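You operate a simulated robot arm through the tools that you are given. There is no shell and no other tool. Be economical: measure what you need, move in short steps, check, and stop when the job is done.

The job below is to be done with a simulated robot arm. You get a single attempt, and the scene is never put back.

JOB
Set the stage height so that half of the beam passes.
Fine: in this order: beam stop in, door shut, START; turn till 50 %, within 2 %; then STOP.
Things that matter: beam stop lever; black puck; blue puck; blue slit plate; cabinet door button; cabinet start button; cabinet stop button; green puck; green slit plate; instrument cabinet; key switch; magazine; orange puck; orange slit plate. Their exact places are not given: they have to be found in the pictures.

The check looks at the end state, three seconds after you hand in, the way a careful person would. Anything else that was tipped, shoved, dropped, spilled or broken makes it a failure.

ROBOT AND FRAMES
A 7-joint arm with a two-finger parallel gripper on a trunk, on a base that drives. Base frame: it is fixed to the floor where the robot stands at the start and does not move with it; the origin is under the middle of the robot, x ahead of it, y to its left, z up. Lengths are in m, angles in degrees, forces in N, time in s.
With the tool pointing down near the work surface it reaches from about 0.42 to 0.9 m from the robot's upright axis, wherever it stands. Its first joint turns from -17.0 to 126.0 degrees. Places, roughly: beam stop lever [0.7, -0.2, 1.2]; black puck [0.75, -1.75, 0.75]; cabinet door button [0.5, 0.5, 0.9]; cabinet start button [0.5, 0.6, 0.9]; cabinet stop button [0.5, 0.7, 0.9]; instrument cabinet [1, 0.1, 0.8]; key switch [0.5, 0.6, 0.8]; magazine [0.8, -0.1, 0.9]; orange puck [0.5, -1.75, 0.75]; purple puck [0.75, -1.5, 0.75]; sliding door one [0.6, -0.4, 1.1]; sliding door two [0.6, 0.2, 1.1]; spinner switch [0.5, 0.1, 0.8]; stage clamp lever [0.8, 0.3, 1]; voltage knob [0.5, 0.5, 0.8]; white puck [0.75, -1.75, 0.75]. Payload 1.57 kg.
The tool frame sits at the grasp point between the pads (the TCP): z along the fingers, y along the line on which they close. The tips reach 0.03 m beyond it. Largest opening 0.08 m; finger width 0.017, thickness 0.012; the body of the gripper, 0.04 by 0.082 m, starts 0.08 m behind the TCP.
Orientation is told as [roll, pitch, yaw] about the base's x, y, z axes, in that order, counted from this pose: with the fingers straight down and closing along the base's y, the tool's x points along the base's -x, its y along +y and its z along -z.

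CONTROLS
- The arm moves only by the tool move_arm. Its arguments are lists of equal length, an entry for each row: "dp": the shift along the tool's x, y, z in m, a list of three; "turn": the turn, a rotation vector about the tool's x, y, z in degrees, a list of three; "hand": the closure in counts, from 0 (fully open) to 255 (shut). In form: {"dp": [[x, y, z], ...], "turn": [[rx, ry, rz], ...], "hand": [hand, ...]}. A call has 1 to 10 rows; each row is the pose to reach, as a shift and turn from the pose commanded when the call began, along the tool's axes at that moment. A row lasts 0.2 s, in which the tool goes at most 0.05 m and 8.6 degrees; a call with a longer step from one row to the next is refused whole, and so is a gripper value outside its range. Where a pose cannot be reached the arm comes as near as it can. A force on the tool above 40 N (or 10 N above the force at the start of the call, whichever is more), or a blocked arm, ends the call early, and 0.2 s more pass. The fingers move at their own pace (about 0.045 m/s each) and stop on an object; they squeeze with about 24 N. The grip force told is the motor's: it shows also when the fingers shut on nothing. Time passes only in rows, and 0.2 s behind the last, so rows that repeat a pose let the fingers close. It gives the time, the measured TCP pose, the force on the tool (base axes), the opening and the grip force at its end, in the units of the frame above (readings bear some noise), with the torque about the TCP (base axes, N m) and any sound that the robot's microphone picked up.
- Cameras (640 x 400 px; columns grow to the right, rows downward): "scene" is now at [0.0121, -0.2152, 1.3952]; the picture's right is [0.13, -0.99, 0.00], its down [-0.29, -0.04, -0.96] and it looks along [0.95, 0.13, -0.29] (base axes); focal length 214 px, centre (320, 200). "wrist" rides on the gripper at [0.072, -0.007, -0.122] in the tool frame; the picture's right is [0.09, 1.00, 0.00], its down [-0.84, 0.08, -0.54] and it looks along [-0.54, 0.05, 0.84] (tool axes); focal length 238 px, centre (320, 200).
- get_image(camera): a new picture of that camera. No time passes.
- raise_lower(by): slides the trunk up (or, below 0, down) by that many m; the arm and the scene camera ride with it, the base frame stays. It gives what a move gives, with no picture.
- drive_base(legs): drives the robot by 1 to 6 legs, each [ahead, left, turn to the left] in m, m and degrees, along the robot's own axes; the way and the turn of a leg run together, so that a leg with both is an arc; at most 1.5 m and 180 degrees a leg. The arm and the cameras ride along, it lands a little off, and it stops where it bumps. It gives what a move gives.
- turn_head(pan, tilt): turns the head with the scene camera to pan (to the left, within 109 degrees either way) and tilt (down, from -29 to 69), counted from straight ahead of the robot. It gives what a move gives.
- point_at(camera, pixels): for up to 12 pixels [column, row] of the newest picture of that camera ("zoom" is the newest enlarged one), the place [x, y, z] in the base frame of the surface seen there, good to about 0.002 m. No time passes.
- inspect(camera, box): a new picture of the part [left, top, right, bottom] of that camera's present view, enlarged. No time passes.
- hand_in(): hands the job in; it is judged then, once.

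Go step by step. Measure first, check grasps and placings, and put right what went wrong. The budget is 80 turns and 48 pictures, counting those below and the enlarged ones. Unless the task says otherwise, let go and move clear before handing in, and close with one line.

The tools are called after ">>>" by a JSON object that holds its "method" and its "body". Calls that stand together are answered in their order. move_arm: Moves the arm, as the interface text tells. Its arguments: {"type":"object","properties":{"dp":{"type":"array"},"turn":{"type":"array"},"hand":{"type":"array"}},"required":["dp","turn","hand"]} The other tools are called the same way: raise_lower (by) slides the trunk up or down; drive_base (legs) drives the base; turn_head (pan, tilt) turns the head that bears the scene camera; get_image (camera) takes a picture; point_at (camera, pixels) gives the place of the surface under pixels of a picture; inspect (camera, box) takes an enlarged picture of a part of a camera's view; hand_in () hands the job in.

At the start:

```text
time: 0.0
tcp_pos: [0.4882, 0.1561, 1.4967]
ee_rot: [0.0, 0.0, -0.1]
force: [-0.1, -0.4, 0.5]
ft_torque: [-0.03, 0.03, 0.01]
gripper_width: 0.08
grasp_force: 0.0
trunk travel left (down, up): [-0.744, 0.046]
robot x, y, heading: [0.0015, -0.001, -0.3]
head pan, tilt: [7.6, 17.0]
```

scene: 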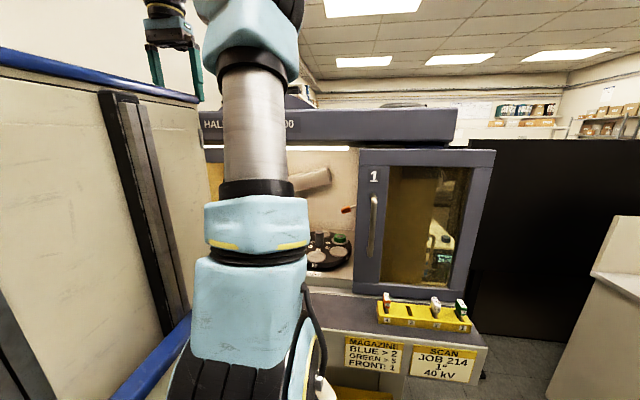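
wrist: 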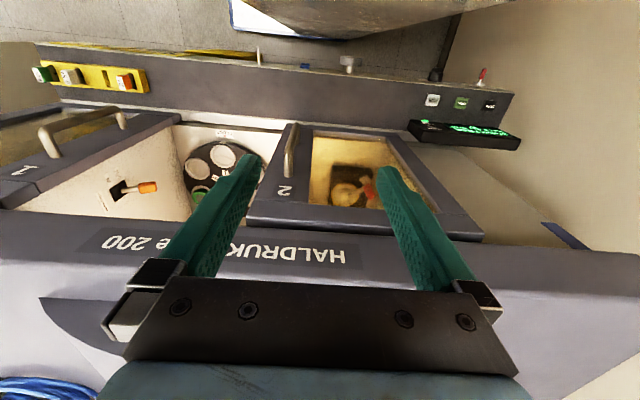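

The wrist picture shows the cabinet from above: panel buttons at about (432–490,100), a display, two doors, and an orange lever at (148,187). I will enlarge these parts.

>>> {"method": "inspect", "body": {"camera": "wrist", "box": [300, 40, 540, 190]}}

>>> {"method": "inspect", "body": {"camera": "wrist", "box": [0, 40, 300, 228]}}

>>> {"method": "point_at", "body": {"camera": "wrist", "pixels": [[432, 100], [461, 102], [489, 104], [482, 76], [347, 65], [260, 55], [150, 187], [290, 150], [465, 130], [305, 66], [370, 190], [60, 140]]}}

```text
2.67 times, centred on (420, 115) of wrist
```

zoom: 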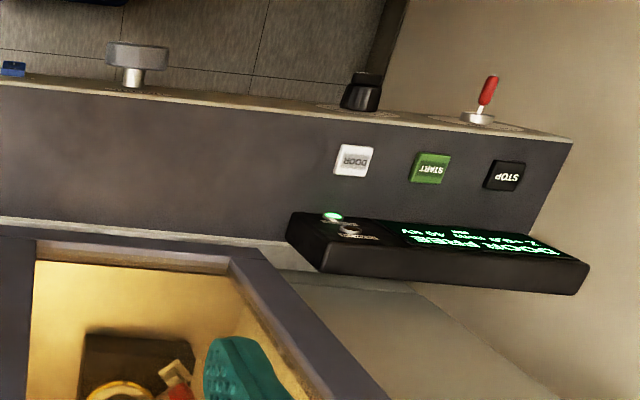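

```text
2.13 times, centred on (150, 134) of wrist
```

zoom: 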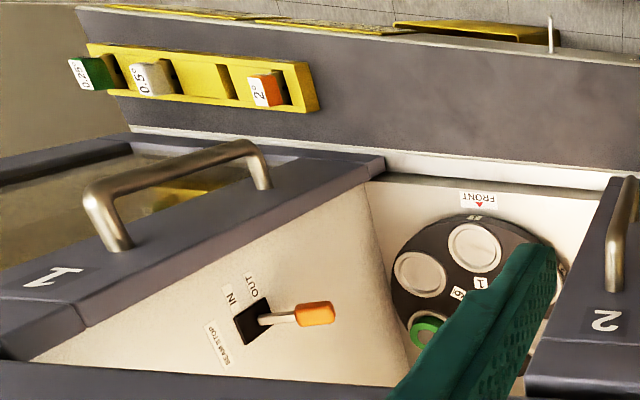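

```text
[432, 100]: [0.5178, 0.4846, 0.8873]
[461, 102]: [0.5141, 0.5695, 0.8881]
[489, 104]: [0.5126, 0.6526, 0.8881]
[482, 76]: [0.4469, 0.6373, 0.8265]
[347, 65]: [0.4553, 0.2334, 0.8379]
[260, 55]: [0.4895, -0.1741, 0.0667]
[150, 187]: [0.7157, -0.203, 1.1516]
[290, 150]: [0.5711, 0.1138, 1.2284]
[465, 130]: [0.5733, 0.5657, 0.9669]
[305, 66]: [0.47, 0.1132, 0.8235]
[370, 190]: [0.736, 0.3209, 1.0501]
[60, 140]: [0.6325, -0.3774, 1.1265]
```

The display says something like "DOOR FREE"; the lever, the console and the two doors are located. I'll swing the arm left for a clear view of console and doors.

>>> {"method": "move_arm", "body": {"dp": [[0, 0.05, 0], [0.01, 0.1, 0], [0.02, 0.15, 0], [0.03, 0.2, 0], [0.04, 0.25, 0.02], [0.05, 0.3, 0.05], [0.06, 0.34, 0.08]], "turn": [[0, 0, 0], [0, 0, 0], [0, 0, 0], [0, 0, 0], [0, 0, 0], [0, 0, 0], [0, 0, 0]], "hand": [0, 0, 0, 0, 0, 0, 0]}}

>>> {"method": "get_image", "body": {"camera": "scene"}}

>>> {"method": "get_image", "body": {"camera": "wrist"}}

```text
refused: row 2 steps farther than a row can; nothing moved
```

```text
43 pictures are left
```

scene: 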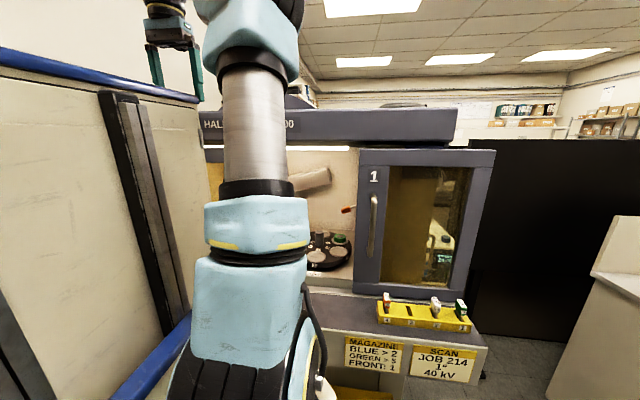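

```text
42 pictures are left
```

wrist: 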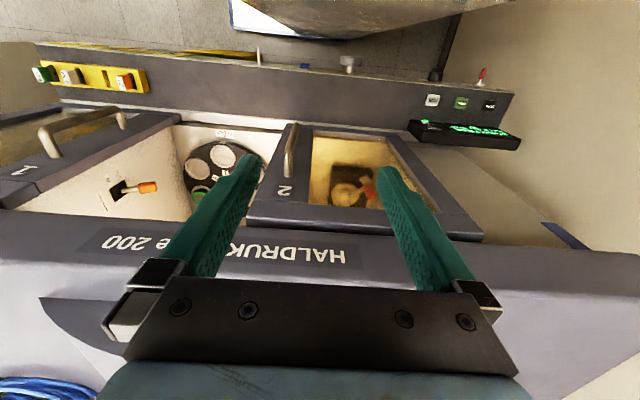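

The step was just too long; I repeat it with shorter steps.

>>> {"method": "move_arm", "body": {"dp": [[0, 0.045, 0], [0.01, 0.09, 0], [0.02, 0.135, 0], [0.03, 0.18, 0], [0.04, 0.22, 0.015], [0.05, 0.26, 0.035], [0.06, 0.3, 0.055], [0.06, 0.34, 0.075]], "turn": [[0, 0, 0], [0, 0, 0], [0, 0, 0], [0, 0, 0], [0, 0, 0], [0, 0, 0], [0, 0, 0], [0, 0, 0]], "hand": [0, 0, 0, 0, 0, 0, 0, 0]}}

>>> {"method": "get_image", "body": {"camera": "scene"}}

>>> {"method": "inspect", "body": {"camera": "wrist", "box": [160, 20, 480, 220]}}

```text
time: 1.8
tcp_pos: [0.4376, 0.2954, 1.4026]
ee_rot: [0.1, 0.0, -0.2]
force: [-0.4, 0.1, 0.7]
ft_torque: [-0.03, -0.02, 0.02]
gripper_width: 0.0801
grasp_force: 0.0
out of reach, approached as far as the arm can: row 2, 3, 4, 5, 6, 7, 8
trunk travel left (down, up): [-0.744, 0.046]
robot x, y, heading: [-0.0015, -0.0002, -0.1]
head pan, tilt: [7.6, 17.0]
```

```text
41 pictures are left
```

scene: 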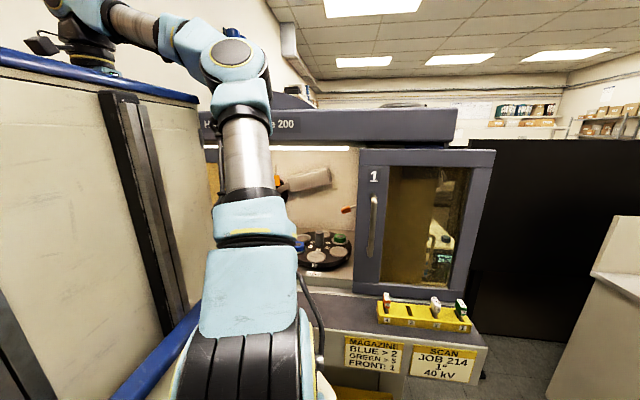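

```text
2.00 times, centred on (320, 120) of wrist
```

zoom: 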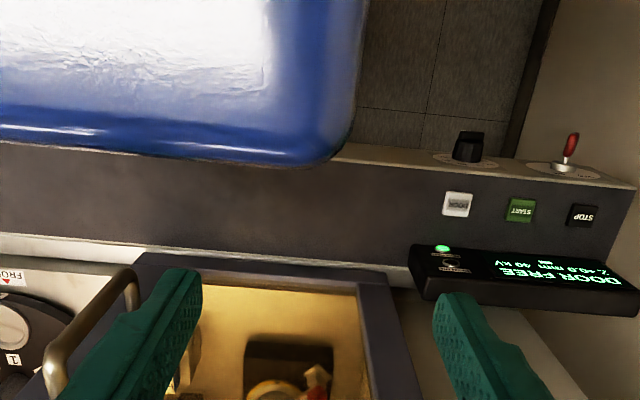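

The display reads "DOOR FREE, Z +0.0 mm, 40 kV". The arm fell short of the row targets; I check what the blue-edged body near the console is, and key geometry.

>>> {"method": "get_image", "body": {"camera": "wrist"}}

>>> {"method": "point_at", "body": {"camera": "wrist", "pixels": [[230, 30], [300, 90], [200, 90], [388, 122], [420, 124], [451, 127], [395, 93], [445, 95], [350, 150], [250, 110], [430, 155], [200, 190]]}}

>>> {"method": "point_at", "body": {"camera": "scene", "pixels": [[60, 70], [60, 200], [130, 150], [180, 330], [348, 210], [372, 225], [374, 178], [320, 262], [328, 150], [424, 220], [360, 290], [240, 300]]}}

```text
39 pictures are left
```

wrist: 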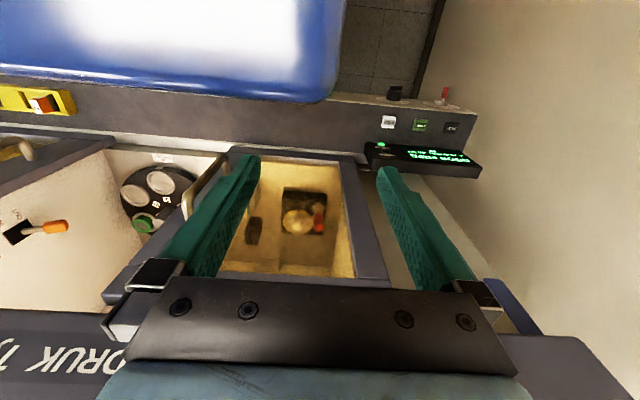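

```text
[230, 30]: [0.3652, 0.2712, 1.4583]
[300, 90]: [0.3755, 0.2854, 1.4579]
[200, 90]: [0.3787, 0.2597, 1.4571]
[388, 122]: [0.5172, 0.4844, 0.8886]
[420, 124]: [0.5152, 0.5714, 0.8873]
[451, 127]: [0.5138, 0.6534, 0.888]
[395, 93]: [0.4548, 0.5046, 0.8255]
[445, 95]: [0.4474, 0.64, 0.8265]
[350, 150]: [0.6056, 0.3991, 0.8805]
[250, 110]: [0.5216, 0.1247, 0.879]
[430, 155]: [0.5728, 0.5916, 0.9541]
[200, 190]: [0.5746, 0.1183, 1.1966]
```

```text
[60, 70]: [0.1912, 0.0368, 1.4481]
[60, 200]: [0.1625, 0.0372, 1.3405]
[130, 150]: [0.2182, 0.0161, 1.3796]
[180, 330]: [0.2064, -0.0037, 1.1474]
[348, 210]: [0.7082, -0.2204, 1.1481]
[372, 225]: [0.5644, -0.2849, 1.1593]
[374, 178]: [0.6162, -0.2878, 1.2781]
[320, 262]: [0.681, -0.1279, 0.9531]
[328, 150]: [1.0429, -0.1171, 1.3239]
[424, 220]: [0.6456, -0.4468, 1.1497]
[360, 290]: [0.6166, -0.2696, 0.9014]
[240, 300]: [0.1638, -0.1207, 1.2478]
```

The blue-edged body is the robot's own trunk. I enlarge the lever and door area, and door 2's window.

>>> {"method": "inspect", "body": {"camera": "scene", "box": [270, 140, 430, 280]}}

>>> {"method": "inspect", "body": {"camera": "wrist", "box": [0, 120, 200, 245]}}

>>> {"method": "inspect", "body": {"camera": "wrist", "box": [220, 150, 380, 250]}}

>>> {"method": "point_at", "body": {"camera": "wrist", "pixels": [[12, 238], [22, 232], [38, 229], [45, 228], [55, 227], [64, 226], [60, 250], [80, 200], [15, 205], [40, 260], [110, 250], [100, 220]]}}

```text
2.86 times, centred on (350, 210) of scene
```

zoom: 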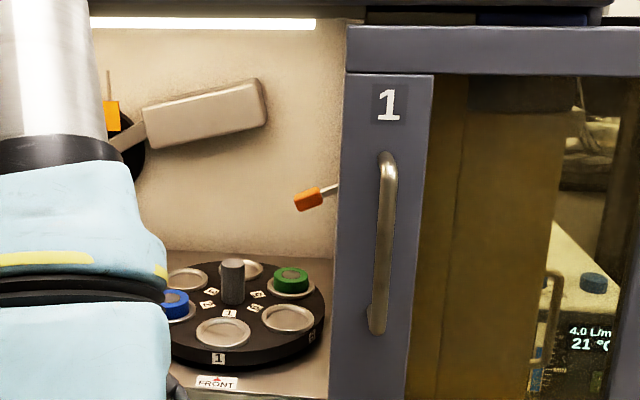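

```text
3.20 times, centred on (100, 182) of wrist
```

zoom: 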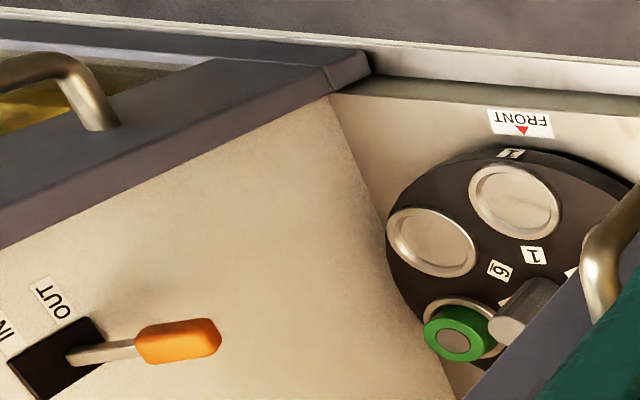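

```text
4.00 times, centred on (300, 200) of wrist
```

zoom: 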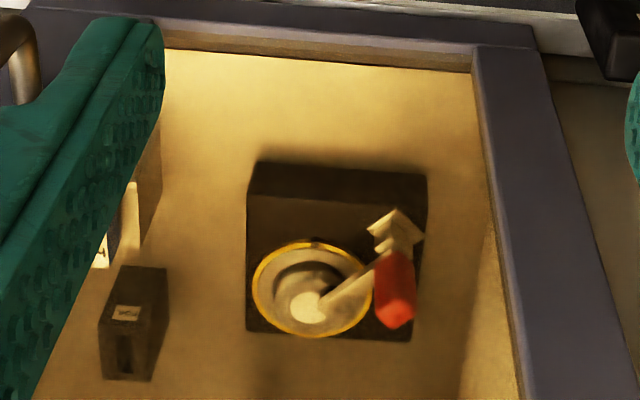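

```text
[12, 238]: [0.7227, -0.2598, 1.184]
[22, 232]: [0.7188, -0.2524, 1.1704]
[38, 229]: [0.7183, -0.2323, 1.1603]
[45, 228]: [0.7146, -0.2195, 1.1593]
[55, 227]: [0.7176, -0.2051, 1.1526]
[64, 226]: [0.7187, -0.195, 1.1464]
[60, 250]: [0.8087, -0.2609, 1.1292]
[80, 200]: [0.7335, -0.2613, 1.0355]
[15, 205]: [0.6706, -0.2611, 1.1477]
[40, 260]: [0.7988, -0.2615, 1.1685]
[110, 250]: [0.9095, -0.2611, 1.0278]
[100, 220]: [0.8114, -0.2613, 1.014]
```

The lever sits on the right inner wall (y=-0.26), tilts down toward OUT (tip z≈1.146), and IN is up; door 1 is standing open to the right and must slide left. Before moving more I check the blue-edged body by turning the head.

>>> {"method": "turn_head", "body": {"pan": 70, "tilt": 30}}

>>> {"method": "get_image", "body": {"camera": "scene"}}

>>> {"method": "point_at", "body": {"camera": "scene", "pixels": [[320, 60], [320, 150], [320, 200], [320, 300], [200, 200], [450, 200], [550, 150], [550, 300], [100, 200], [450, 50]]}}

```text
time: 3.1
tcp_pos: [0.4381, 0.2961, 1.4021]
ee_rot: [0.1, 0.0, -0.1]
force: [-0.1, -0.5, 0.2]
ft_torque: [0.01, 0.0, 0.01]
gripper_width: 0.0801
grasp_force: 0.0
trunk travel left (down, up): [-0.744, 0.046]
robot x, y, heading: [0.0015, -0.001, 0.1]
head pan, tilt: [70.0, 30.0]
```

```text
35 pictures are left
```

scene: 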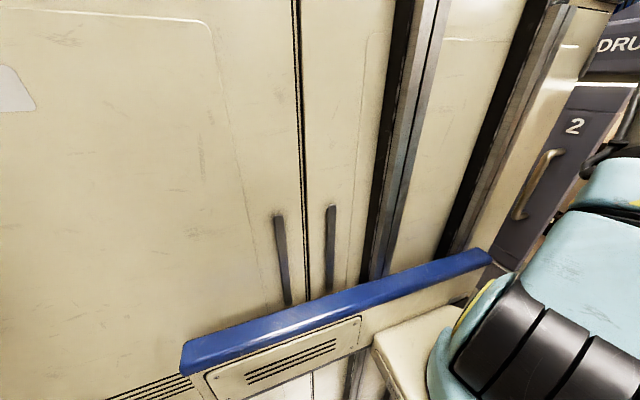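

```text
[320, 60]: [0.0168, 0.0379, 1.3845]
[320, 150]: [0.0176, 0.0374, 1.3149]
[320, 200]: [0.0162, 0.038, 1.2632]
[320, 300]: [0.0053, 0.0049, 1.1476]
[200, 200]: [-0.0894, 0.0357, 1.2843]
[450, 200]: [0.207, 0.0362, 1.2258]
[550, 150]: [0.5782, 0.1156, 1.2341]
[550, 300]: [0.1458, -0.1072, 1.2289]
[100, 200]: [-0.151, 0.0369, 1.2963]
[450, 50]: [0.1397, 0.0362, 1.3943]
```

The body is the robot's own tower (face at y≈0.037), with the arm on its right side. I check walls at the left for driving room.

>>> {"method": "point_at", "body": {"camera": "wrist", "pixels": [[560, 60], [520, 200], [600, 250], [430, 60], [400, 30], [480, 10], [350, 40], [410, 60]]}}

>>> {"method": "turn_head", "body": {"pan": -40, "tilt": 30}}

>>> {"method": "get_image", "body": {"camera": "scene"}}

```text
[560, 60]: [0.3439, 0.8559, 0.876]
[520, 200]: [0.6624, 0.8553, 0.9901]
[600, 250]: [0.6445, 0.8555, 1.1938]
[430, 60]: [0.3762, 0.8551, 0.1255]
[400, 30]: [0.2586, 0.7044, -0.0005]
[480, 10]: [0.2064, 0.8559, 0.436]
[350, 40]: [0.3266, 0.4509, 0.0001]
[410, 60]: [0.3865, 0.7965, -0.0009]
```

```text
time: 5.0
tcp_pos: [0.437, 0.2965, 1.4025]
ee_rot: [0.1, 0.0, -0.1]
force: [-0.2, 0.1, 0.0]
ft_torque: [0.02, -0.01, 0.01]
gripper_width: 0.0798
grasp_force: 0.0
trunk travel left (down, up): [-0.744, 0.046]
robot x, y, heading: [-0.0034, 0.0007, 0.3]
head pan, tilt: [-40.0, 30.0]
```

```text
34 pictures are left
```

scene: 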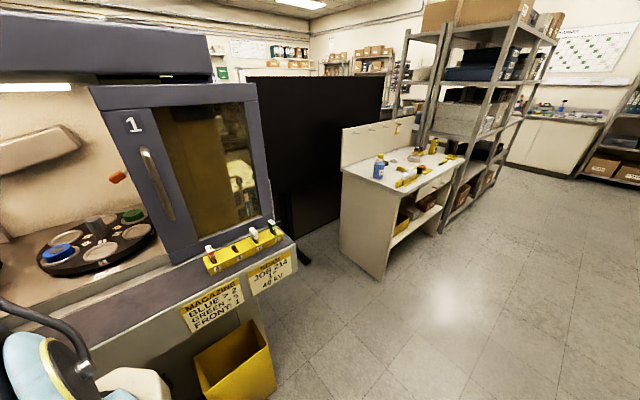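

The way left is limited by a wall at y=0.855; the right is open apart from the bin. I move the tool to the right, in front of the opening, then will tilt the fingers forward.

>>> {"method": "move_arm", "body": {"dp": [[0, -0.049, 0], [0, -0.098, 0], [0, -0.147, 0], [0, -0.196, 0], [0, -0.245, 0], [0, -0.294, 0], [0, -0.343, 0], [0, -0.392, 0], [0, -0.441, 0], [0, -0.49, 0]], "turn": [[0, 0, 0], [0, 0, 0], [0, 0, 0], [0, 0, 0], [0, 0, 0], [0, 0, 0], [0, 0, 0], [0, 0, 0], [0, 0, 0], [0, 0, 0]], "hand": [0, 0, 0, 0, 0, 0, 0, 0, 0, 0]}}

```text
time: 7.2
tcp_pos: [0.4322, -0.1957, 1.4001]
ee_rot: [0.1, 0.0, 0.0]
force: [-0.3, -0.6, -0.5]
ft_torque: [-0.02, -0.02, 0.0]
gripper_width: 0.0801
grasp_force: 0.0
trunk travel left (down, up): [-0.744, 0.046]
robot x, y, heading: [-0.0023, 0.0035, -0.2]
head pan, tilt: [-40.0, 30.0]
```

Reached. Now tilt the fingers forward (turn about tool y) in steps.

>>> {"method": "move_arm", "body": {"dp": [[0, 0, 0.005], [0, 0, 0.01], [0, 0, 0.015], [0, 0, 0.02], [0, 0, 0.025], [0, 0, 0.03], [0, 0, 0.03], [0, 0, 0.03], [0, 0, 0.03], [0, 0, 0.03]], "turn": [[0, -8.5, 0], [0, -17, 0], [0, -25.5, 0], [0, -34, 0], [0, -42.5, 0], [0, -51, 0], [0, -59.5, 0], [0, -68, 0], [0, -76.5, 0], [0, -85, 0]], "hand": [30, 60, 90, 120, 150, 180, 210, 255, 255, 255]}}

>>> {"method": "get_image", "body": {"camera": "wrist"}}

```text
time: 9.4
tcp_pos: [0.4858, -0.3347, 1.3345]
ee_rot: [-5.8, -85.3, 6.1]
force: [-0.9, 2.0, 1.5]
ft_torque: [-0.05, 0.14, -0.2]
gripper_width: 0.0
grasp_force: 21.3
out of reach, approached as far as the arm can: row 1, 2, 3, 4, 5, 6, 7, 8, 9, 10
trunk travel left (down, up): [-0.744, 0.046]
robot x, y, heading: [-0.0012, 0.0022, -0.1]
head pan, tilt: [-40.0, 30.0]
```

```text
33 pictures are left
```

wrist: 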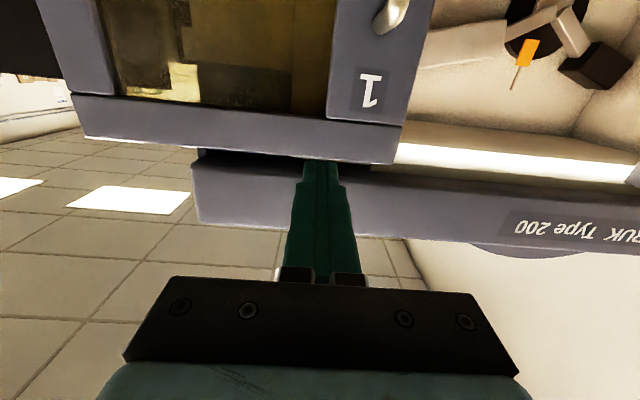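

The horizontal tool works, though it ended 0.14 m further right than commanded. I lower it to lever height and read where it ends up.

>>> {"method": "move_arm", "body": {"dp": [[0.04, 0, 0], [0.08, 0, 0], [0.12, 0, 0], [0.16, 0, 0], [0.2, 0, 0], [0.24, 0, 0]], "turn": [[0, -5, 0], [0, -5, 0], [0, -5, 0], [0, -5, 0], [0, -5, 0], [0, -5, 0]], "hand": [255, 255, 255, 255, 255, 255]}}

```text
time: 10.8
tcp_pos: [0.5025, -0.3945, 1.1022]
ee_rot: [-14.7, -90.0, 14.7]
force: [0.4, 0.6, 0.6]
ft_torque: [0.0, -0.05, -0.05]
gripper_width: 0.0001
grasp_force: 21.7
out of reach, approached as far as the arm can: row 1, 2, 3, 4, 5, 6
trunk travel left (down, up): [-0.744, 0.046]
robot x, y, heading: [0.0033, 0.0018, 0.1]
head pan, tilt: [-40.0, 30.0]
```

At close range the arm folds too much and gets pushed right. Backing the robot by 0.2 m gives room for the horizontal tool.

>>> {"method": "drive_base", "body": {"legs": [[-0.2, 0, 0]]}}

>>> {"method": "move_arm", "body": {"dp": [[0, 0.04, 0.03], [0, 0.08, 0.06], [0, 0.12, 0.09], [0, 0.16, 0.12], [0, 0.195, 0.15], [0, 0.195, 0.17]], "turn": [[0, 0, 0], [0, 0, 0], [0, 0, 0], [0, 0, 0], [0, 0, 0], [0, 0, 0]], "hand": [255, 255, 255, 255, 255, 255]}}

>>> {"method": "turn_head", "body": {"pan": 0, "tilt": 20}}

>>> {"method": "get_image", "body": {"camera": "scene"}}

```text
time: 12.4
tcp_pos: [0.3023, -0.3936, 1.1022]
ee_rot: [71.4, -89.9, -71.4]
force: [-0.2, 1.1, -0.5]
ft_torque: [-0.02, -0.01, 0.0]
gripper_width: 0.0
grasp_force: 21.3
trunk travel left (down, up): [-0.744, 0.046]
robot x, y, heading: [-0.1986, 0.0, -0.0]
head pan, tilt: [-40.0, 30.0]
```

```text
time: 13.8
tcp_pos: [0.4683, -0.2149, 1.1064]
ee_rot: [49.6, -89.8, -48.7]
force: [-0.3, 0.2, 0.0]
ft_torque: [0.03, -0.01, 0.02]
gripper_width: 0.0004
grasp_force: 21.3
out of reach, approached as far as the arm can: row 1, 2, 3, 4, 5, 6
trunk travel left (down, up): [-0.744, 0.046]
robot x, y, heading: [-0.1994, 0.0026, 0.1]
head pan, tilt: [-40.0, 30.0]
```

```text
time: 14.9
tcp_pos: [0.4678, -0.2152, 1.1056]
ee_rot: [54.3, -89.8, -53.5]
force: [-0.7, -0.5, 0.4]
ft_torque: [0.0, -0.01, 0.0]
gripper_width: 0.0
grasp_force: 21.4
trunk travel left (down, up): [-0.744, 0.046]
robot x, y, heading: [-0.199, -0.0005, 0.3]
head pan, tilt: [0.0, 20.0]
```

```text
32 pictures are left
```

scene: 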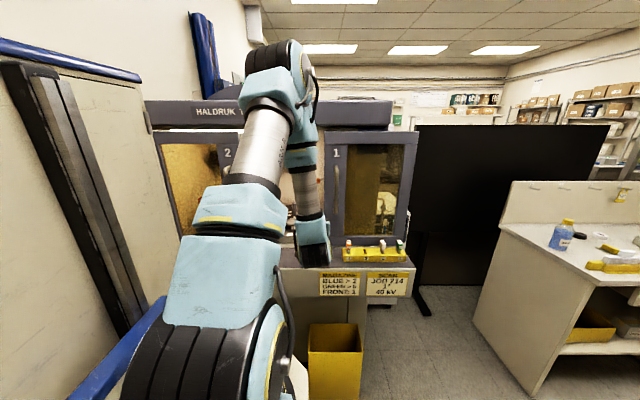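

The tool stands at [0.468,-0.215,1.106] with forearm behind it. Move forward under the lever.

>>> {"method": "move_arm", "body": {"dp": [[0, 0.01, 0.04], [0, 0.01, 0.08], [0, 0.01, 0.12], [0, 0.01, 0.16], [0, 0.01, 0.2], [0, 0.01, 0.235]], "turn": [[0, 0, 0], [0, 0, 0], [0, 0, 0], [0, 0, 0], [0, 0, 0], [0, 0, 0]], "hand": [255, 255, 255, 255, 255, 255]}}

>>> {"method": "get_image", "body": {"camera": "wrist"}}

>>> {"method": "get_image", "body": {"camera": "scene"}}

```text
time: 16.0
tcp_pos: [0.6251, -0.235, 1.1104]
ee_rot: [49.4, -89.6, -47.8]
force: [-35.1, 5.5, 16.8]
ft_torque: [-0.19, 0.03, -0.5]
gripper_width: 0.0
grasp_force: 21.1
out of reach, approached as far as the arm can: row 1, 2, 3, 4, 5
trunk travel left (down, up): [-0.744, 0.046]
robot x, y, heading: [-0.2031, 0.0004, 0.3]
head pan, tilt: [0.0, 20.0]
stopped in row 5: the force on the tool passed its limit at 108 N (the readings are from after the stop); the commanded pose is now the measured one
```

```text
31 pictures are left
```

wrist: 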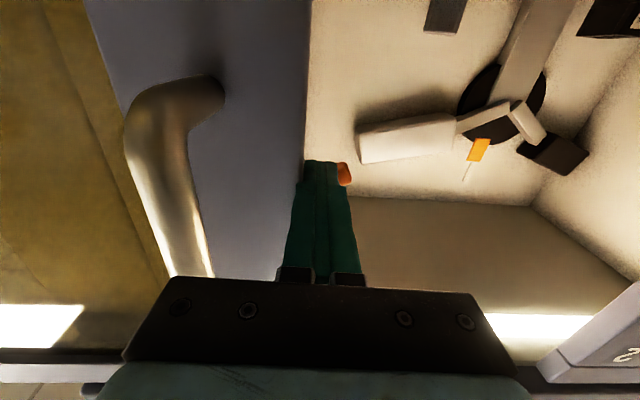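

```text
30 pictures are left
```

scene: 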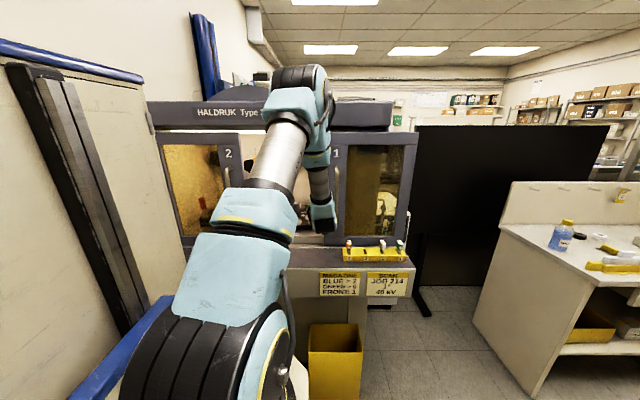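

The fingertips touched door 1's edge because the tool drifted right to y=-0.235. Back out and shift the whole robot left by 0.05 m.

>>> {"method": "move_arm", "body": {"dp": [[0, 0, -0.04], [0, 0, -0.08], [0, 0, -0.1]], "turn": [[0, 0, 0], [0, 0, 0], [0, 0, 0]], "hand": [255, 255, 255]}}

>>> {"method": "drive_base", "body": {"legs": [[0, 0.06, 0]]}}

>>> {"method": "get_image", "body": {"camera": "wrist"}}

>>> {"method": "point_at", "body": {"camera": "wrist", "pixels": [[230, 40], [290, 40], [290, 120], [300, 150], [345, 170], [320, 100], [160, 250], [600, 350]]}}

```text
time: 16.8
tcp_pos: [0.5282, -0.2393, 1.1058]
ee_rot: [30.2, -89.4, -28.6]
force: [-0.6, -0.1, 0.6]
ft_torque: [-0.02, 0.0, 0.0]
gripper_width: 0.0
grasp_force: 20.9
trunk travel left (down, up): [-0.744, 0.046]
robot x, y, heading: [-0.2001, 0.0005, -0.1]
head pan, tilt: [0.0, 20.0]
```

```text
time: 17.7
tcp_pos: [0.5277, -0.1778, 1.1072]
ee_rot: [31.0, -89.5, -29.3]
force: [-0.4, 0.0, -0.6]
ft_torque: [0.03, -0.01, -0.03]
gripper_width: 0.0
grasp_force: 21.0
trunk travel left (down, up): [-0.744, 0.046]
robot x, y, heading: [-0.1984, 0.0616, 0.1]
head pan, tilt: [0.0, 20.0]
```

```text
29 pictures are left
```

wrist: 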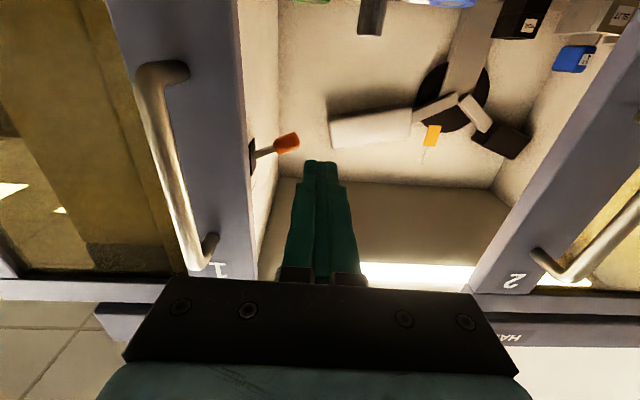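

```text
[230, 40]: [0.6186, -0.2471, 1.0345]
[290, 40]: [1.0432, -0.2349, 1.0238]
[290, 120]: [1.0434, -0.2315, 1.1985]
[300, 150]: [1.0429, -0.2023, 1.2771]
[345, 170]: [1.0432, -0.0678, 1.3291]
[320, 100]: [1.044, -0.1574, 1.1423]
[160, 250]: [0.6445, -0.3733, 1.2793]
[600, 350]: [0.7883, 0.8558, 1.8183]
```

Now y=-0.178 and the lever's orange knob is seen at (290,140), drooping to OUT. Go forward at y≈-0.20, z≈1.105.

>>> {"method": "move_arm", "body": {"dp": [[0, -0.01, 0.04], [0, -0.015, 0.08], [0, -0.015, 0.12], [0, -0.015, 0.15]], "turn": [[0, 0, 0], [0, 0, 0], [0, 0, 0], [0, 0, 0]], "hand": [255, 255, 255, 255]}}

```text
time: 18.7
tcp_pos: [0.6791, -0.1889, 1.1063]
ee_rot: [29.6, -89.3, -28.0]
force: [0.2, 0.2, 0.1]
ft_torque: [0.0, 0.01, -0.02]
gripper_width: 0.0
grasp_force: 21.5
trunk travel left (down, up): [-0.744, 0.046]
robot x, y, heading: [-0.1971, 0.0589, 0.3]
head pan, tilt: [0.0, 20.0]
```

Clear. A little further in, then push up.

>>> {"method": "move_arm", "body": {"dp": [[0, -0.013, 0.026], [-0.02, -0.013, 0.026], [-0.04, -0.013, 0.026], [-0.06, -0.013, 0.026], [-0.08, -0.013, 0.026], [-0.1, -0.013, 0.026]], "turn": [[0, 0, 0], [0, 0, 0], [0, 0, 0], [0, 0, 0], [0, 0, 0], [0, 0, 0]], "hand": [255, 255, 255, 255, 255, 255]}}

>>> {"method": "inspect", "body": {"camera": "wrist", "box": [180, 50, 500, 250]}}

```text
time: 20.1
tcp_pos: [0.7038, -0.2009, 1.1754]
ee_rot: [11.8, -87.5, -10.2]
force: [0.9, 1.4, -12.3]
ft_torque: [0.09, 0.08, 0.01]
gripper_width: 0.0
grasp_force: 21.7
trunk travel left (down, up): [-0.744, 0.046]
robot x, y, heading: [-0.1989, 0.0603, -0.0]
head pan, tilt: [0.0, 20.0]
stopped in row 6: the force on the tool passed its limit at 54 N (the readings are from after the stop); the commanded pose is now the measured one
```

```text
2.00 times, centred on (340, 150) of wrist
```

zoom: 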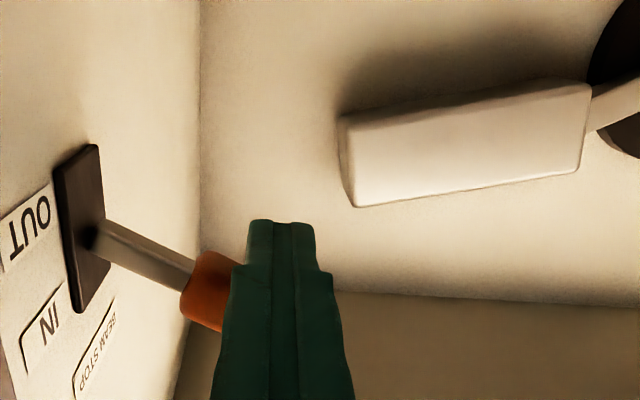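

The lever now tilts up toward IN and met its end stop. I back off downward and out and recheck.

>>> {"method": "move_arm", "body": {"dp": [[0.03, 0.02, 0], [0.06, 0.03, -0.01], [0.06, 0.03, -0.06], [0.06, 0.03, -0.11], [0.06, 0.03, -0.16], [0.06, 0.03, -0.2]], "turn": [[0, 0, 0], [0, 0, 0], [0, 0, 0], [0, 0, 0], [0, 0, 0], [0, 0, 0]], "hand": [255, 255, 255, 255, 255, 255]}}

>>> {"method": "get_image", "body": {"camera": "wrist"}}

>>> {"method": "point_at", "body": {"camera": "wrist", "pixels": [[165, 80], [160, 150], [190, 210], [212, 245], [240, 100], [245, 200], [460, 200], [500, 250], [150, 150], [175, 75]]}}

```text
time: 21.5
tcp_pos: [0.5042, -0.1755, 1.1256]
ee_rot: [13.0, -87.7, -11.5]
force: [0.1, -0.7, -0.7]
ft_torque: [-0.02, -0.02, 0.01]
gripper_width: 0.0
grasp_force: 21.3
trunk travel left (down, up): [-0.744, 0.046]
robot x, y, heading: [-0.2006, 0.0626, 0.2]
head pan, tilt: [0.0, 20.0]
```

```text
27 pictures are left
```

wrist: 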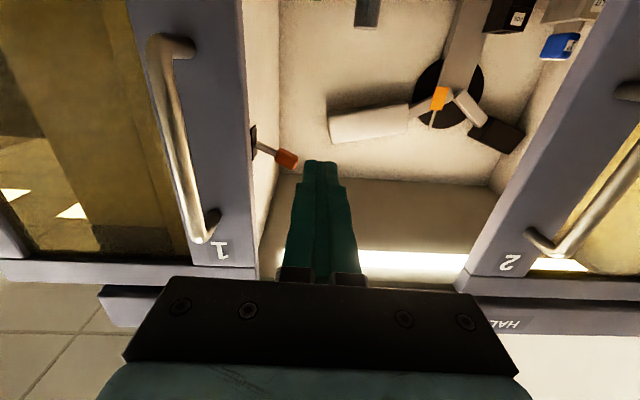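

```text
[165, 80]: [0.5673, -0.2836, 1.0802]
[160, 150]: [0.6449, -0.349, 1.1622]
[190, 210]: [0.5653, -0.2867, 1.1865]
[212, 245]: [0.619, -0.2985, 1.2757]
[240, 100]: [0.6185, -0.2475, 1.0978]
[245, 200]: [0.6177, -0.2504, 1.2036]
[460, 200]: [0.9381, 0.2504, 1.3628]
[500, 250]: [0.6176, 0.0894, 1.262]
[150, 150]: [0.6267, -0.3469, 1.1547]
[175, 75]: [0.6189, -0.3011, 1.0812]
```

Lever stays IN. Next, door 1: handle bar at y≈-0.285, x≈0.566. I place closed fingers to the right of the handle.

>>> {"method": "move_arm", "body": {"dp": [[0, -0.03, -0.03], [0, -0.075, -0.03], [0, -0.12, -0.03], [0, -0.155, -0.03], [0, -0.155, 0.015], [0, -0.155, 0.058]], "turn": [[0, 0, 0], [0, 0, 0], [0, 0, 0], [0, 0, 0], [0, 0, 0], [0, 0, 0]], "hand": [255, 255, 255, 255, 255, 255]}}

>>> {"method": "get_image", "body": {"camera": "wrist"}}

```text
time: 22.9
tcp_pos: [0.5628, -0.3293, 1.1256]
ee_rot: [12.8, -87.8, -11.5]
force: [-0.5, -0.9, -0.3]
ft_torque: [-0.03, 0.01, 0.02]
gripper_width: 0.0
grasp_force: 21.3
trunk travel left (down, up): [-0.744, 0.046]
robot x, y, heading: [-0.2006, 0.0627, 0.1]
head pan, tilt: [0.0, 20.0]
```

```text
26 pictures are left
```

wrist: 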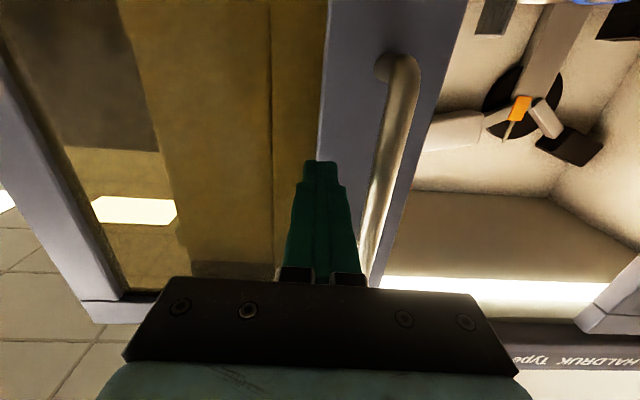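

Fingers sit just right of the handle bar. I push the door left by driving the base left 0.33 m.

>>> {"method": "drive_base", "body": {"legs": [[0, 0.33, 0]]}}

>>> {"method": "get_image", "body": {"camera": "wrist"}}

>>> {"method": "get_image", "body": {"camera": "scene"}}

```text
time: 25.1
tcp_pos: [0.5606, 0.0023, 1.125]
ee_rot: [12.6, -87.7, -11.4]
force: [0.7, -0.8, -0.4]
ft_torque: [0.01, 0.02, -0.03]
gripper_width: 0.0
grasp_force: 21.2
trunk travel left (down, up): [-0.744, 0.046]
robot x, y, heading: [-0.1994, 0.3916, -0.2]
head pan, tilt: [0.0, 20.0]
```

```text
25 pictures are left
```

wrist: 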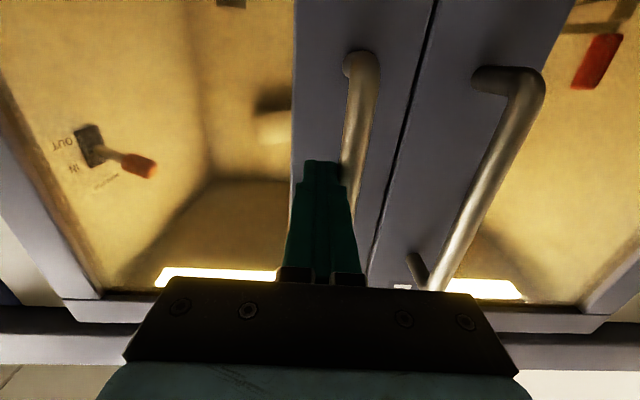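

```text
24 pictures are left
```

scene: 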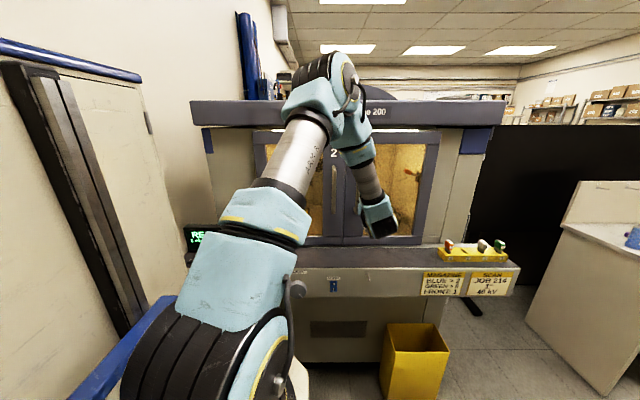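

The doors meet (dark line at (400,150)) and the display now begins "RE…". A small push to be sure, then back out.

>>> {"method": "move_arm", "body": {"dp": [[0, 0.015, 0], [0, 0.025, 0]], "turn": [[0, 0, 0], [0, 0, 0]], "hand": [255, 255]}}

>>> {"method": "inspect", "body": {"camera": "scene", "box": [160, 140, 480, 340]}}

```text
time: 25.5
tcp_pos: [0.5599, 0.0015, 1.1261]
ee_rot: [4.5, -87.8, -4.4]
force: [2.9, -7.7, -1.9]
ft_torque: [-0.01, 0.06, -0.14]
gripper_width: 0.0
grasp_force: 22.0
trunk travel left (down, up): [-0.744, 0.046]
robot x, y, heading: [-0.1981, 0.3954, 0.1]
head pan, tilt: [0.0, 20.0]
stopped in row 2: the force on the tool passed its limit at 50 N (the readings are from after the stop); the commanded pose is now the measured one
```

```text
2.00 times, centred on (320, 240) of scene
```

zoom: 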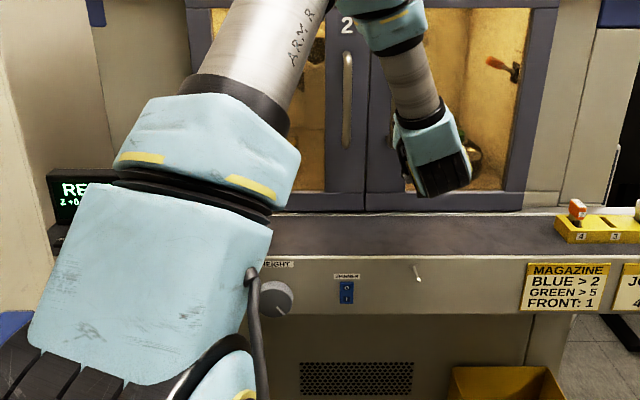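

Door 1 is shut (stop felt); the HEIGHT knob is at about [0.455,0.233,0.838] on the console front. Back the arm out and turn the fingers down for the buttons.

>>> {"method": "move_arm", "body": {"dp": [[0, -0.012, -0.01], [0, -0.012, -0.055], [0, -0.012, -0.1], [0, -0.012, -0.14]], "turn": [[0, 0, 0], [0, 0, 0], [0, 0, 0], [0, 0, 0]], "hand": [255, 255, 255, 255]}}

>>> {"method": "move_arm", "body": {"dp": [[0, 0, 0], [0, 0, 0], [0, 0, 0], [0, 0, 0], [0, 0, 0], [0, 0, 0], [0, 0, 0], [0, 0, 0], [0, 0, 0], [0, 0, 0]], "turn": [[0, 8.5, 0], [0, 17, 0], [0, 25.5, 0], [0, 34, 0], [0, 42.5, 0], [0, 51, 0], [0, 59.5, 0], [0, 68, 0], [0, 76.5, 0], [0, 85, 0]], "hand": [255, 255, 255, 255, 255, 255, 255, 255, 255, 255]}}

```text
time: 26.5
tcp_pos: [0.4198, -0.0063, 1.1326]
ee_rot: [5.4, -88.0, -5.2]
force: [-0.4, 0.9, -0.7]
ft_torque: [-0.01, -0.01, 0.01]
gripper_width: 0.0001
grasp_force: 21.5
trunk travel left (down, up): [-0.744, 0.046]
robot x, y, heading: [-0.1985, 0.3932, 0.0]
head pan, tilt: [0.0, 20.0]
```

```text
time: 28.7
tcp_pos: [0.4184, -0.0083, 1.1328]
ee_rot: [0.1, -2.7, 0.1]
force: [0.1, -0.7, 0.3]
ft_torque: [0.01, -0.01, 0.02]
gripper_width: 0.0001
grasp_force: 22.0
trunk travel left (down, up): [-0.744, 0.046]
robot x, y, heading: [-0.2, 0.392, -0.2]
head pan, tilt: [0.0, 20.0]
```

Tool is down again. Travel left toward START at y=0.57.

>>> {"method": "move_arm", "body": {"dp": [[-0.008, 0.048, 0], [-0.016, 0.096, 0], [-0.024, 0.144, 0], [-0.032, 0.192, 0], [-0.04, 0.24, 0], [-0.048, 0.288, 0], [-0.056, 0.336, 0], [-0.064, 0.384, 0], [-0.072, 0.432, 0], [-0.08, 0.48, 0]], "turn": [[0, 0, 0], [0, 0, 0], [0, 0, 0], [0, 0, 0], [0, 0, 0], [0, 0, 0], [0, 0, 0], [0, 0, 0], [0, 0, 0], [0, 0, 0]], "hand": [255, 255, 255, 255, 255, 255, 255, 255, 255, 255]}}

>>> {"method": "get_image", "body": {"camera": "wrist"}}

```text
time: 30.9
tcp_pos: [0.4959, 0.4689, 1.1374]
ee_rot: [0.2, -2.9, 0.0]
force: [-0.2, -0.4, 1.3]
ft_torque: [0.05, 0.0, 0.0]
gripper_width: 0.0
grasp_force: 20.5
trunk travel left (down, up): [-0.744, 0.046]
robot x, y, heading: [-0.1979, 0.3955, -0.1]
head pan, tilt: [0.0, 20.0]
```

```text
22 pictures are left
```

wrist: 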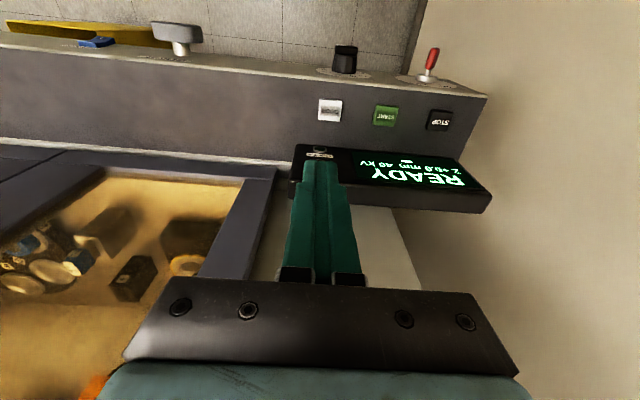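

Display: READY. Move above START ([0.515,0.571,0.888]) and down.

>>> {"method": "move_arm", "body": {"dp": [[-0.005, 0.045, 0.01], [-0.01, 0.09, 0.02], [-0.015, 0.102, 0.06], [-0.016, 0.102, 0.105], [-0.016, 0.102, 0.145], [-0.016, 0.102, 0.185]], "turn": [[0, 2.8, 0], [0, 2.8, 0], [0, 2.8, 0], [0, 2.8, 0], [0, 2.8, 0], [0, 2.8, 0]], "hand": [255, 255, 255, 255, 255, 255]}}

>>> {"method": "get_image", "body": {"camera": "wrist"}}

>>> {"method": "point_at", "body": {"camera": "wrist", "pixels": [[320, 166], [300, 120], [340, 90], [370, 200], [420, 200]]}}

```text
time: 32.3
tcp_pos: [0.522, 0.5775, 0.9546]
ee_rot: [0.2, -0.1, 0.3]
force: [0.6, 0.0, -0.5]
ft_torque: [0.01, -0.02, 0.01]
gripper_width: 0.0
grasp_force: 21.4
trunk travel left (down, up): [-0.744, 0.046]
robot x, y, heading: [-0.2015, 0.392, 0.1]
head pan, tilt: [0.0, 20.0]
```

```text
21 pictures are left
```

wrist: 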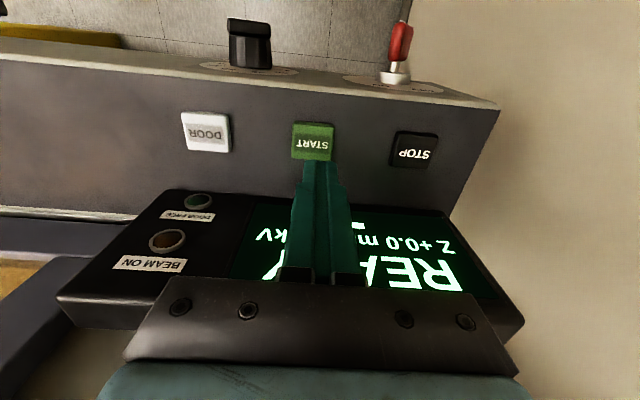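

```text
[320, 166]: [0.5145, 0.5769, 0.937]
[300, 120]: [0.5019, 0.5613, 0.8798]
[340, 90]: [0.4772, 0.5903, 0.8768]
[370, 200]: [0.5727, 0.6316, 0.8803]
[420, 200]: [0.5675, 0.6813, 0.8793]
```

The fingers hang just above START at (313,142). Shift by a few mm and press, then lift.

>>> {"method": "move_arm", "body": {"dp": [[0.008, -0.006, 0.015], [0.008, -0.006, 0.03], [0.008, -0.006, 0.037], [0.008, -0.006, 0.042], [0.008, -0.006, 0.042], [0.008, -0.006, 0.01], [0.008, -0.006, -0.03]], "turn": [[0, 0, 0], [0, 0, 0], [0, 0, 0], [0, 0, 0], [0, 0, 0], [0, 0, 0], [0, 0, 0]], "hand": [255, 255, 255, 255, 255, 255, 255]}}

>>> {"method": "get_image", "body": {"camera": "wrist"}}

```text
time: 33.9
tcp_pos: [0.5127, 0.5698, 0.9842]
ee_rot: [0.1, -0.1, 0.2]
force: [0.1, -0.3, -0.4]
ft_torque: [-0.01, 0.0, 0.02]
gripper_width: 0.0
grasp_force: 21.3
trunk travel left (down, up): [-0.744, 0.046]
robot x, y, heading: [-0.1954, 0.3921, -0.1]
head pan, tilt: [0.0, 20.0]
heard: click
```

```text
20 pictures are left
```

wrist: 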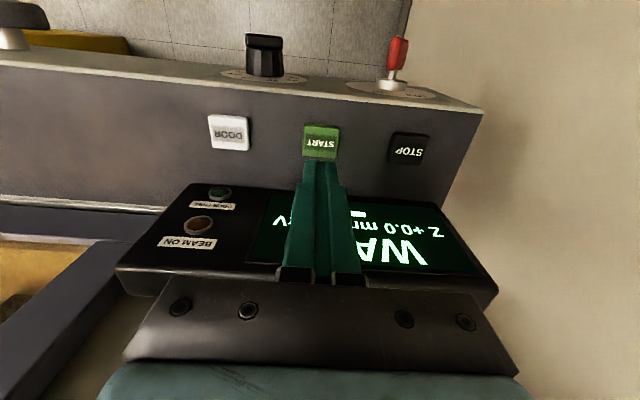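

The display shows "WA…" (START clicked). I now move to the HEIGHT knob: lift, go right, back the base, and later tilt the fingers forward.

>>> {"method": "move_arm", "body": {"dp": [[0, 0, -0.045], [0, -0.02, -0.085], [0, -0.065, -0.1], [0.0, -0.11, -0.11], [0.0, -0.155, -0.12], [0.0, -0.2, -0.12], [0.0, -0.245, -0.12], [0.0, -0.29, -0.12], [0.0, -0.335, -0.12], [0.0, -0.37, -0.12]], "turn": [[0, 0, 0], [0, 0, 0], [0, 0, 0], [0, 0, 0], [0, 0, 0], [0, 0, 0], [0, 0, 0], [0, 0, 0], [0, 0, 0], [0, 0, 0]], "hand": [255, 255, 255, 255, 255, 255, 255, 255, 255, 255]}}

>>> {"method": "drive_base", "body": {"legs": [[-0.14, 0.06, 0]]}}

>>> {"method": "move_arm", "body": {"dp": [[0, 0, 0], [0, 0, 0], [0, 0, 0], [0, 0, 0], [0, 0, 0], [0, 0, 0], [0, 0, 0], [0, 0, 0], [0, 0, 0], [0, 0, 0]], "turn": [[0, -8.5, 0], [0, -17, 0], [0, -25.5, 0], [0, -34, 0], [0, -42.5, 0], [0, -51, 0], [0, -59.5, 0], [0, -68, 0], [0, -76.5, 0], [0, -85, 0]], "hand": [255, 230, 200, 170, 140, 110, 80, 50, 20, 0]}}

>>> {"method": "get_image", "body": {"camera": "scene"}}

```text
time: 36.1
tcp_pos: [0.5156, 0.1996, 1.1012]
ee_rot: [0.1, -0.1, 0.3]
force: [0.0, 0.7, 0.9]
ft_torque: [-0.01, -0.01, 0.01]
gripper_width: 0.0
grasp_force: 20.9
trunk travel left (down, up): [-0.744, 0.046]
robot x, y, heading: [-0.1978, 0.3914, 0.0]
head pan, tilt: [0.0, 20.0]
```

```text
time: 37.5
tcp_pos: [0.3719, 0.2624, 1.1018]
ee_rot: [0.3, -0.1, 0.4]
force: [-0.4, -0.2, 0.6]
ft_torque: [-0.01, -0.02, 0.04]
gripper_width: 0.0
grasp_force: 21.8
trunk travel left (down, up): [-0.744, 0.046]
robot x, y, heading: [-0.3451, 0.4576, 0.1]
head pan, tilt: [0.0, 20.0]
```

```text
time: 39.6
tcp_pos: [0.372, 0.2625, 1.1032]
ee_rot: [2.1, -85.2, -1.7]
force: [-0.3, 0.9, -0.4]
ft_torque: [-0.02, -0.01, -0.04]
gripper_width: 0.0802
grasp_force: 0.0
trunk travel left (down, up): [-0.744, 0.046]
robot x, y, heading: [-0.344, 0.4503, 0.3]
head pan, tilt: [0.0, 20.0]
```

```text
19 pictures are left
```

scene: 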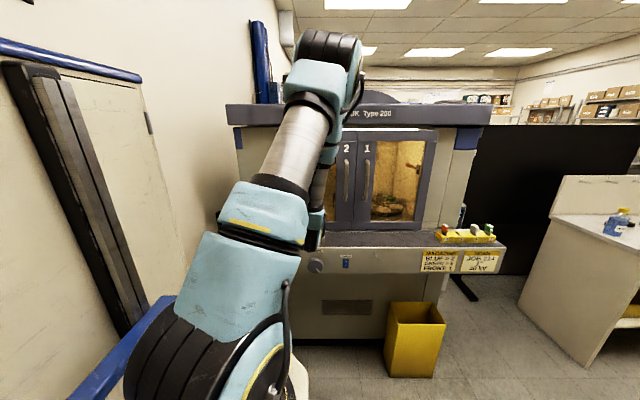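

The tool is horizontal at [0.372,0.263,1.103]. I enlarge the knob seen at (317,266) and measure it.

>>> {"method": "inspect", "body": {"camera": "scene", "box": [290, 245, 370, 295]}}

>>> {"method": "point_at", "body": {"camera": "scene", "pixels": [[317, 266], [312, 266], [321, 266], [317, 260], [317, 272], [330, 266]]}}

```text
8.00 times, centred on (330, 270) of scene
```

zoom: 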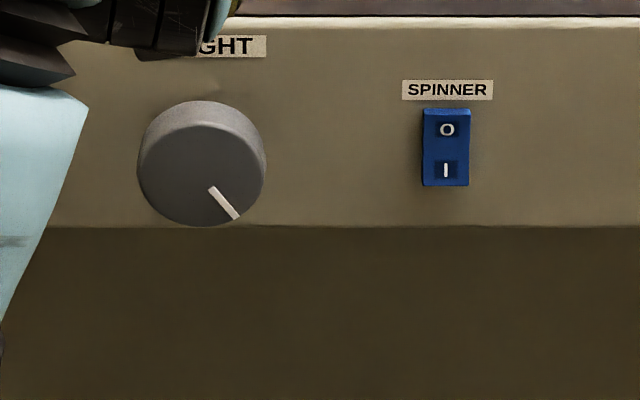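

```text
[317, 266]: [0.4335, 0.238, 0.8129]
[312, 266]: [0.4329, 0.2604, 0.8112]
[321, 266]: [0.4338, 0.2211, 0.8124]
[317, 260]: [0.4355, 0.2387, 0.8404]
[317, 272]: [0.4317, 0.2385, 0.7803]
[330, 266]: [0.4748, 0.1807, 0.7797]
```

The knob is a plain cylinder with a white pointer at lower right. I measure its edges via the zoom.

>>> {"method": "point_at", "body": {"camera": "zoom", "pixels": [[143, 170], [260, 170], [200, 125], [200, 220], [200, 105], [200, 170], [240, 216], [212, 190], [225, 36]]}}

```text
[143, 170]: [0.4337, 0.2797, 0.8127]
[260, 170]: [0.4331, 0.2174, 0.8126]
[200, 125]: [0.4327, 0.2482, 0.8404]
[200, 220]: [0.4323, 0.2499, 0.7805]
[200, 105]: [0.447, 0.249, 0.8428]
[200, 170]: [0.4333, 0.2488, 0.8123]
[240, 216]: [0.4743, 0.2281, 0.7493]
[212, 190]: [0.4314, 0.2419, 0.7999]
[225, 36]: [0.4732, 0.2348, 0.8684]
```

Knob: centre y≈0.249, z≈0.811, radius 0.031, front at x 0.433, panel at 0.474. I lower the trunk to its height and line up.

>>> {"method": "raise_lower", "body": {"by": -0.29}}

>>> {"method": "move_arm", "body": {"dp": [[0, -0.007, -0.01], [0, -0.014, -0.01], [0, -0.014, -0.01]], "turn": [[0, -2.4, 0], [0, -4.8, 0], [0, -4.8, 0]], "hand": [0, 0, 0]}}

>>> {"method": "get_image", "body": {"camera": "wrist"}}

>>> {"method": "get_image", "body": {"camera": "scene"}}

```text
time: 42.6
tcp_pos: [0.3737, 0.2627, 0.8131]
ee_rot: [2.2, -85.1, -1.8]
force: [-0.7, 0.0, -0.3]
ft_torque: [0.01, 0.03, -0.03]
gripper_width: 0.0801
grasp_force: 0.0
trunk travel left (down, up): [-0.454, 0.336]
robot x, y, heading: [-0.3462, 0.4529, -0.1]
head pan, tilt: [0.0, 20.0]
```

```text
time: 43.4
tcp_pos: [0.3615, 0.2478, 0.8118]
ee_rot: [57.8, -89.9, -57.4]
force: [0.7, -0.2, 0.3]
ft_torque: [0.02, 0.01, 0.01]
gripper_width: 0.08
grasp_force: 0.0
trunk travel left (down, up): [-0.454, 0.336]
robot x, y, heading: [-0.3421, 0.4531, 0.2]
head pan, tilt: [0.0, 20.0]
```

```text
17 pictures are left
```

wrist: 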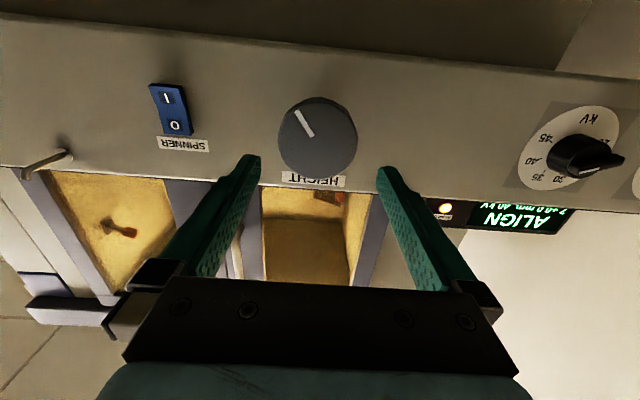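

```text
16 pictures are left
```

scene: 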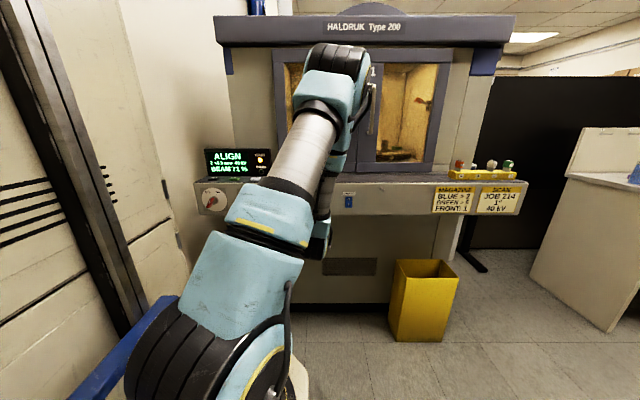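

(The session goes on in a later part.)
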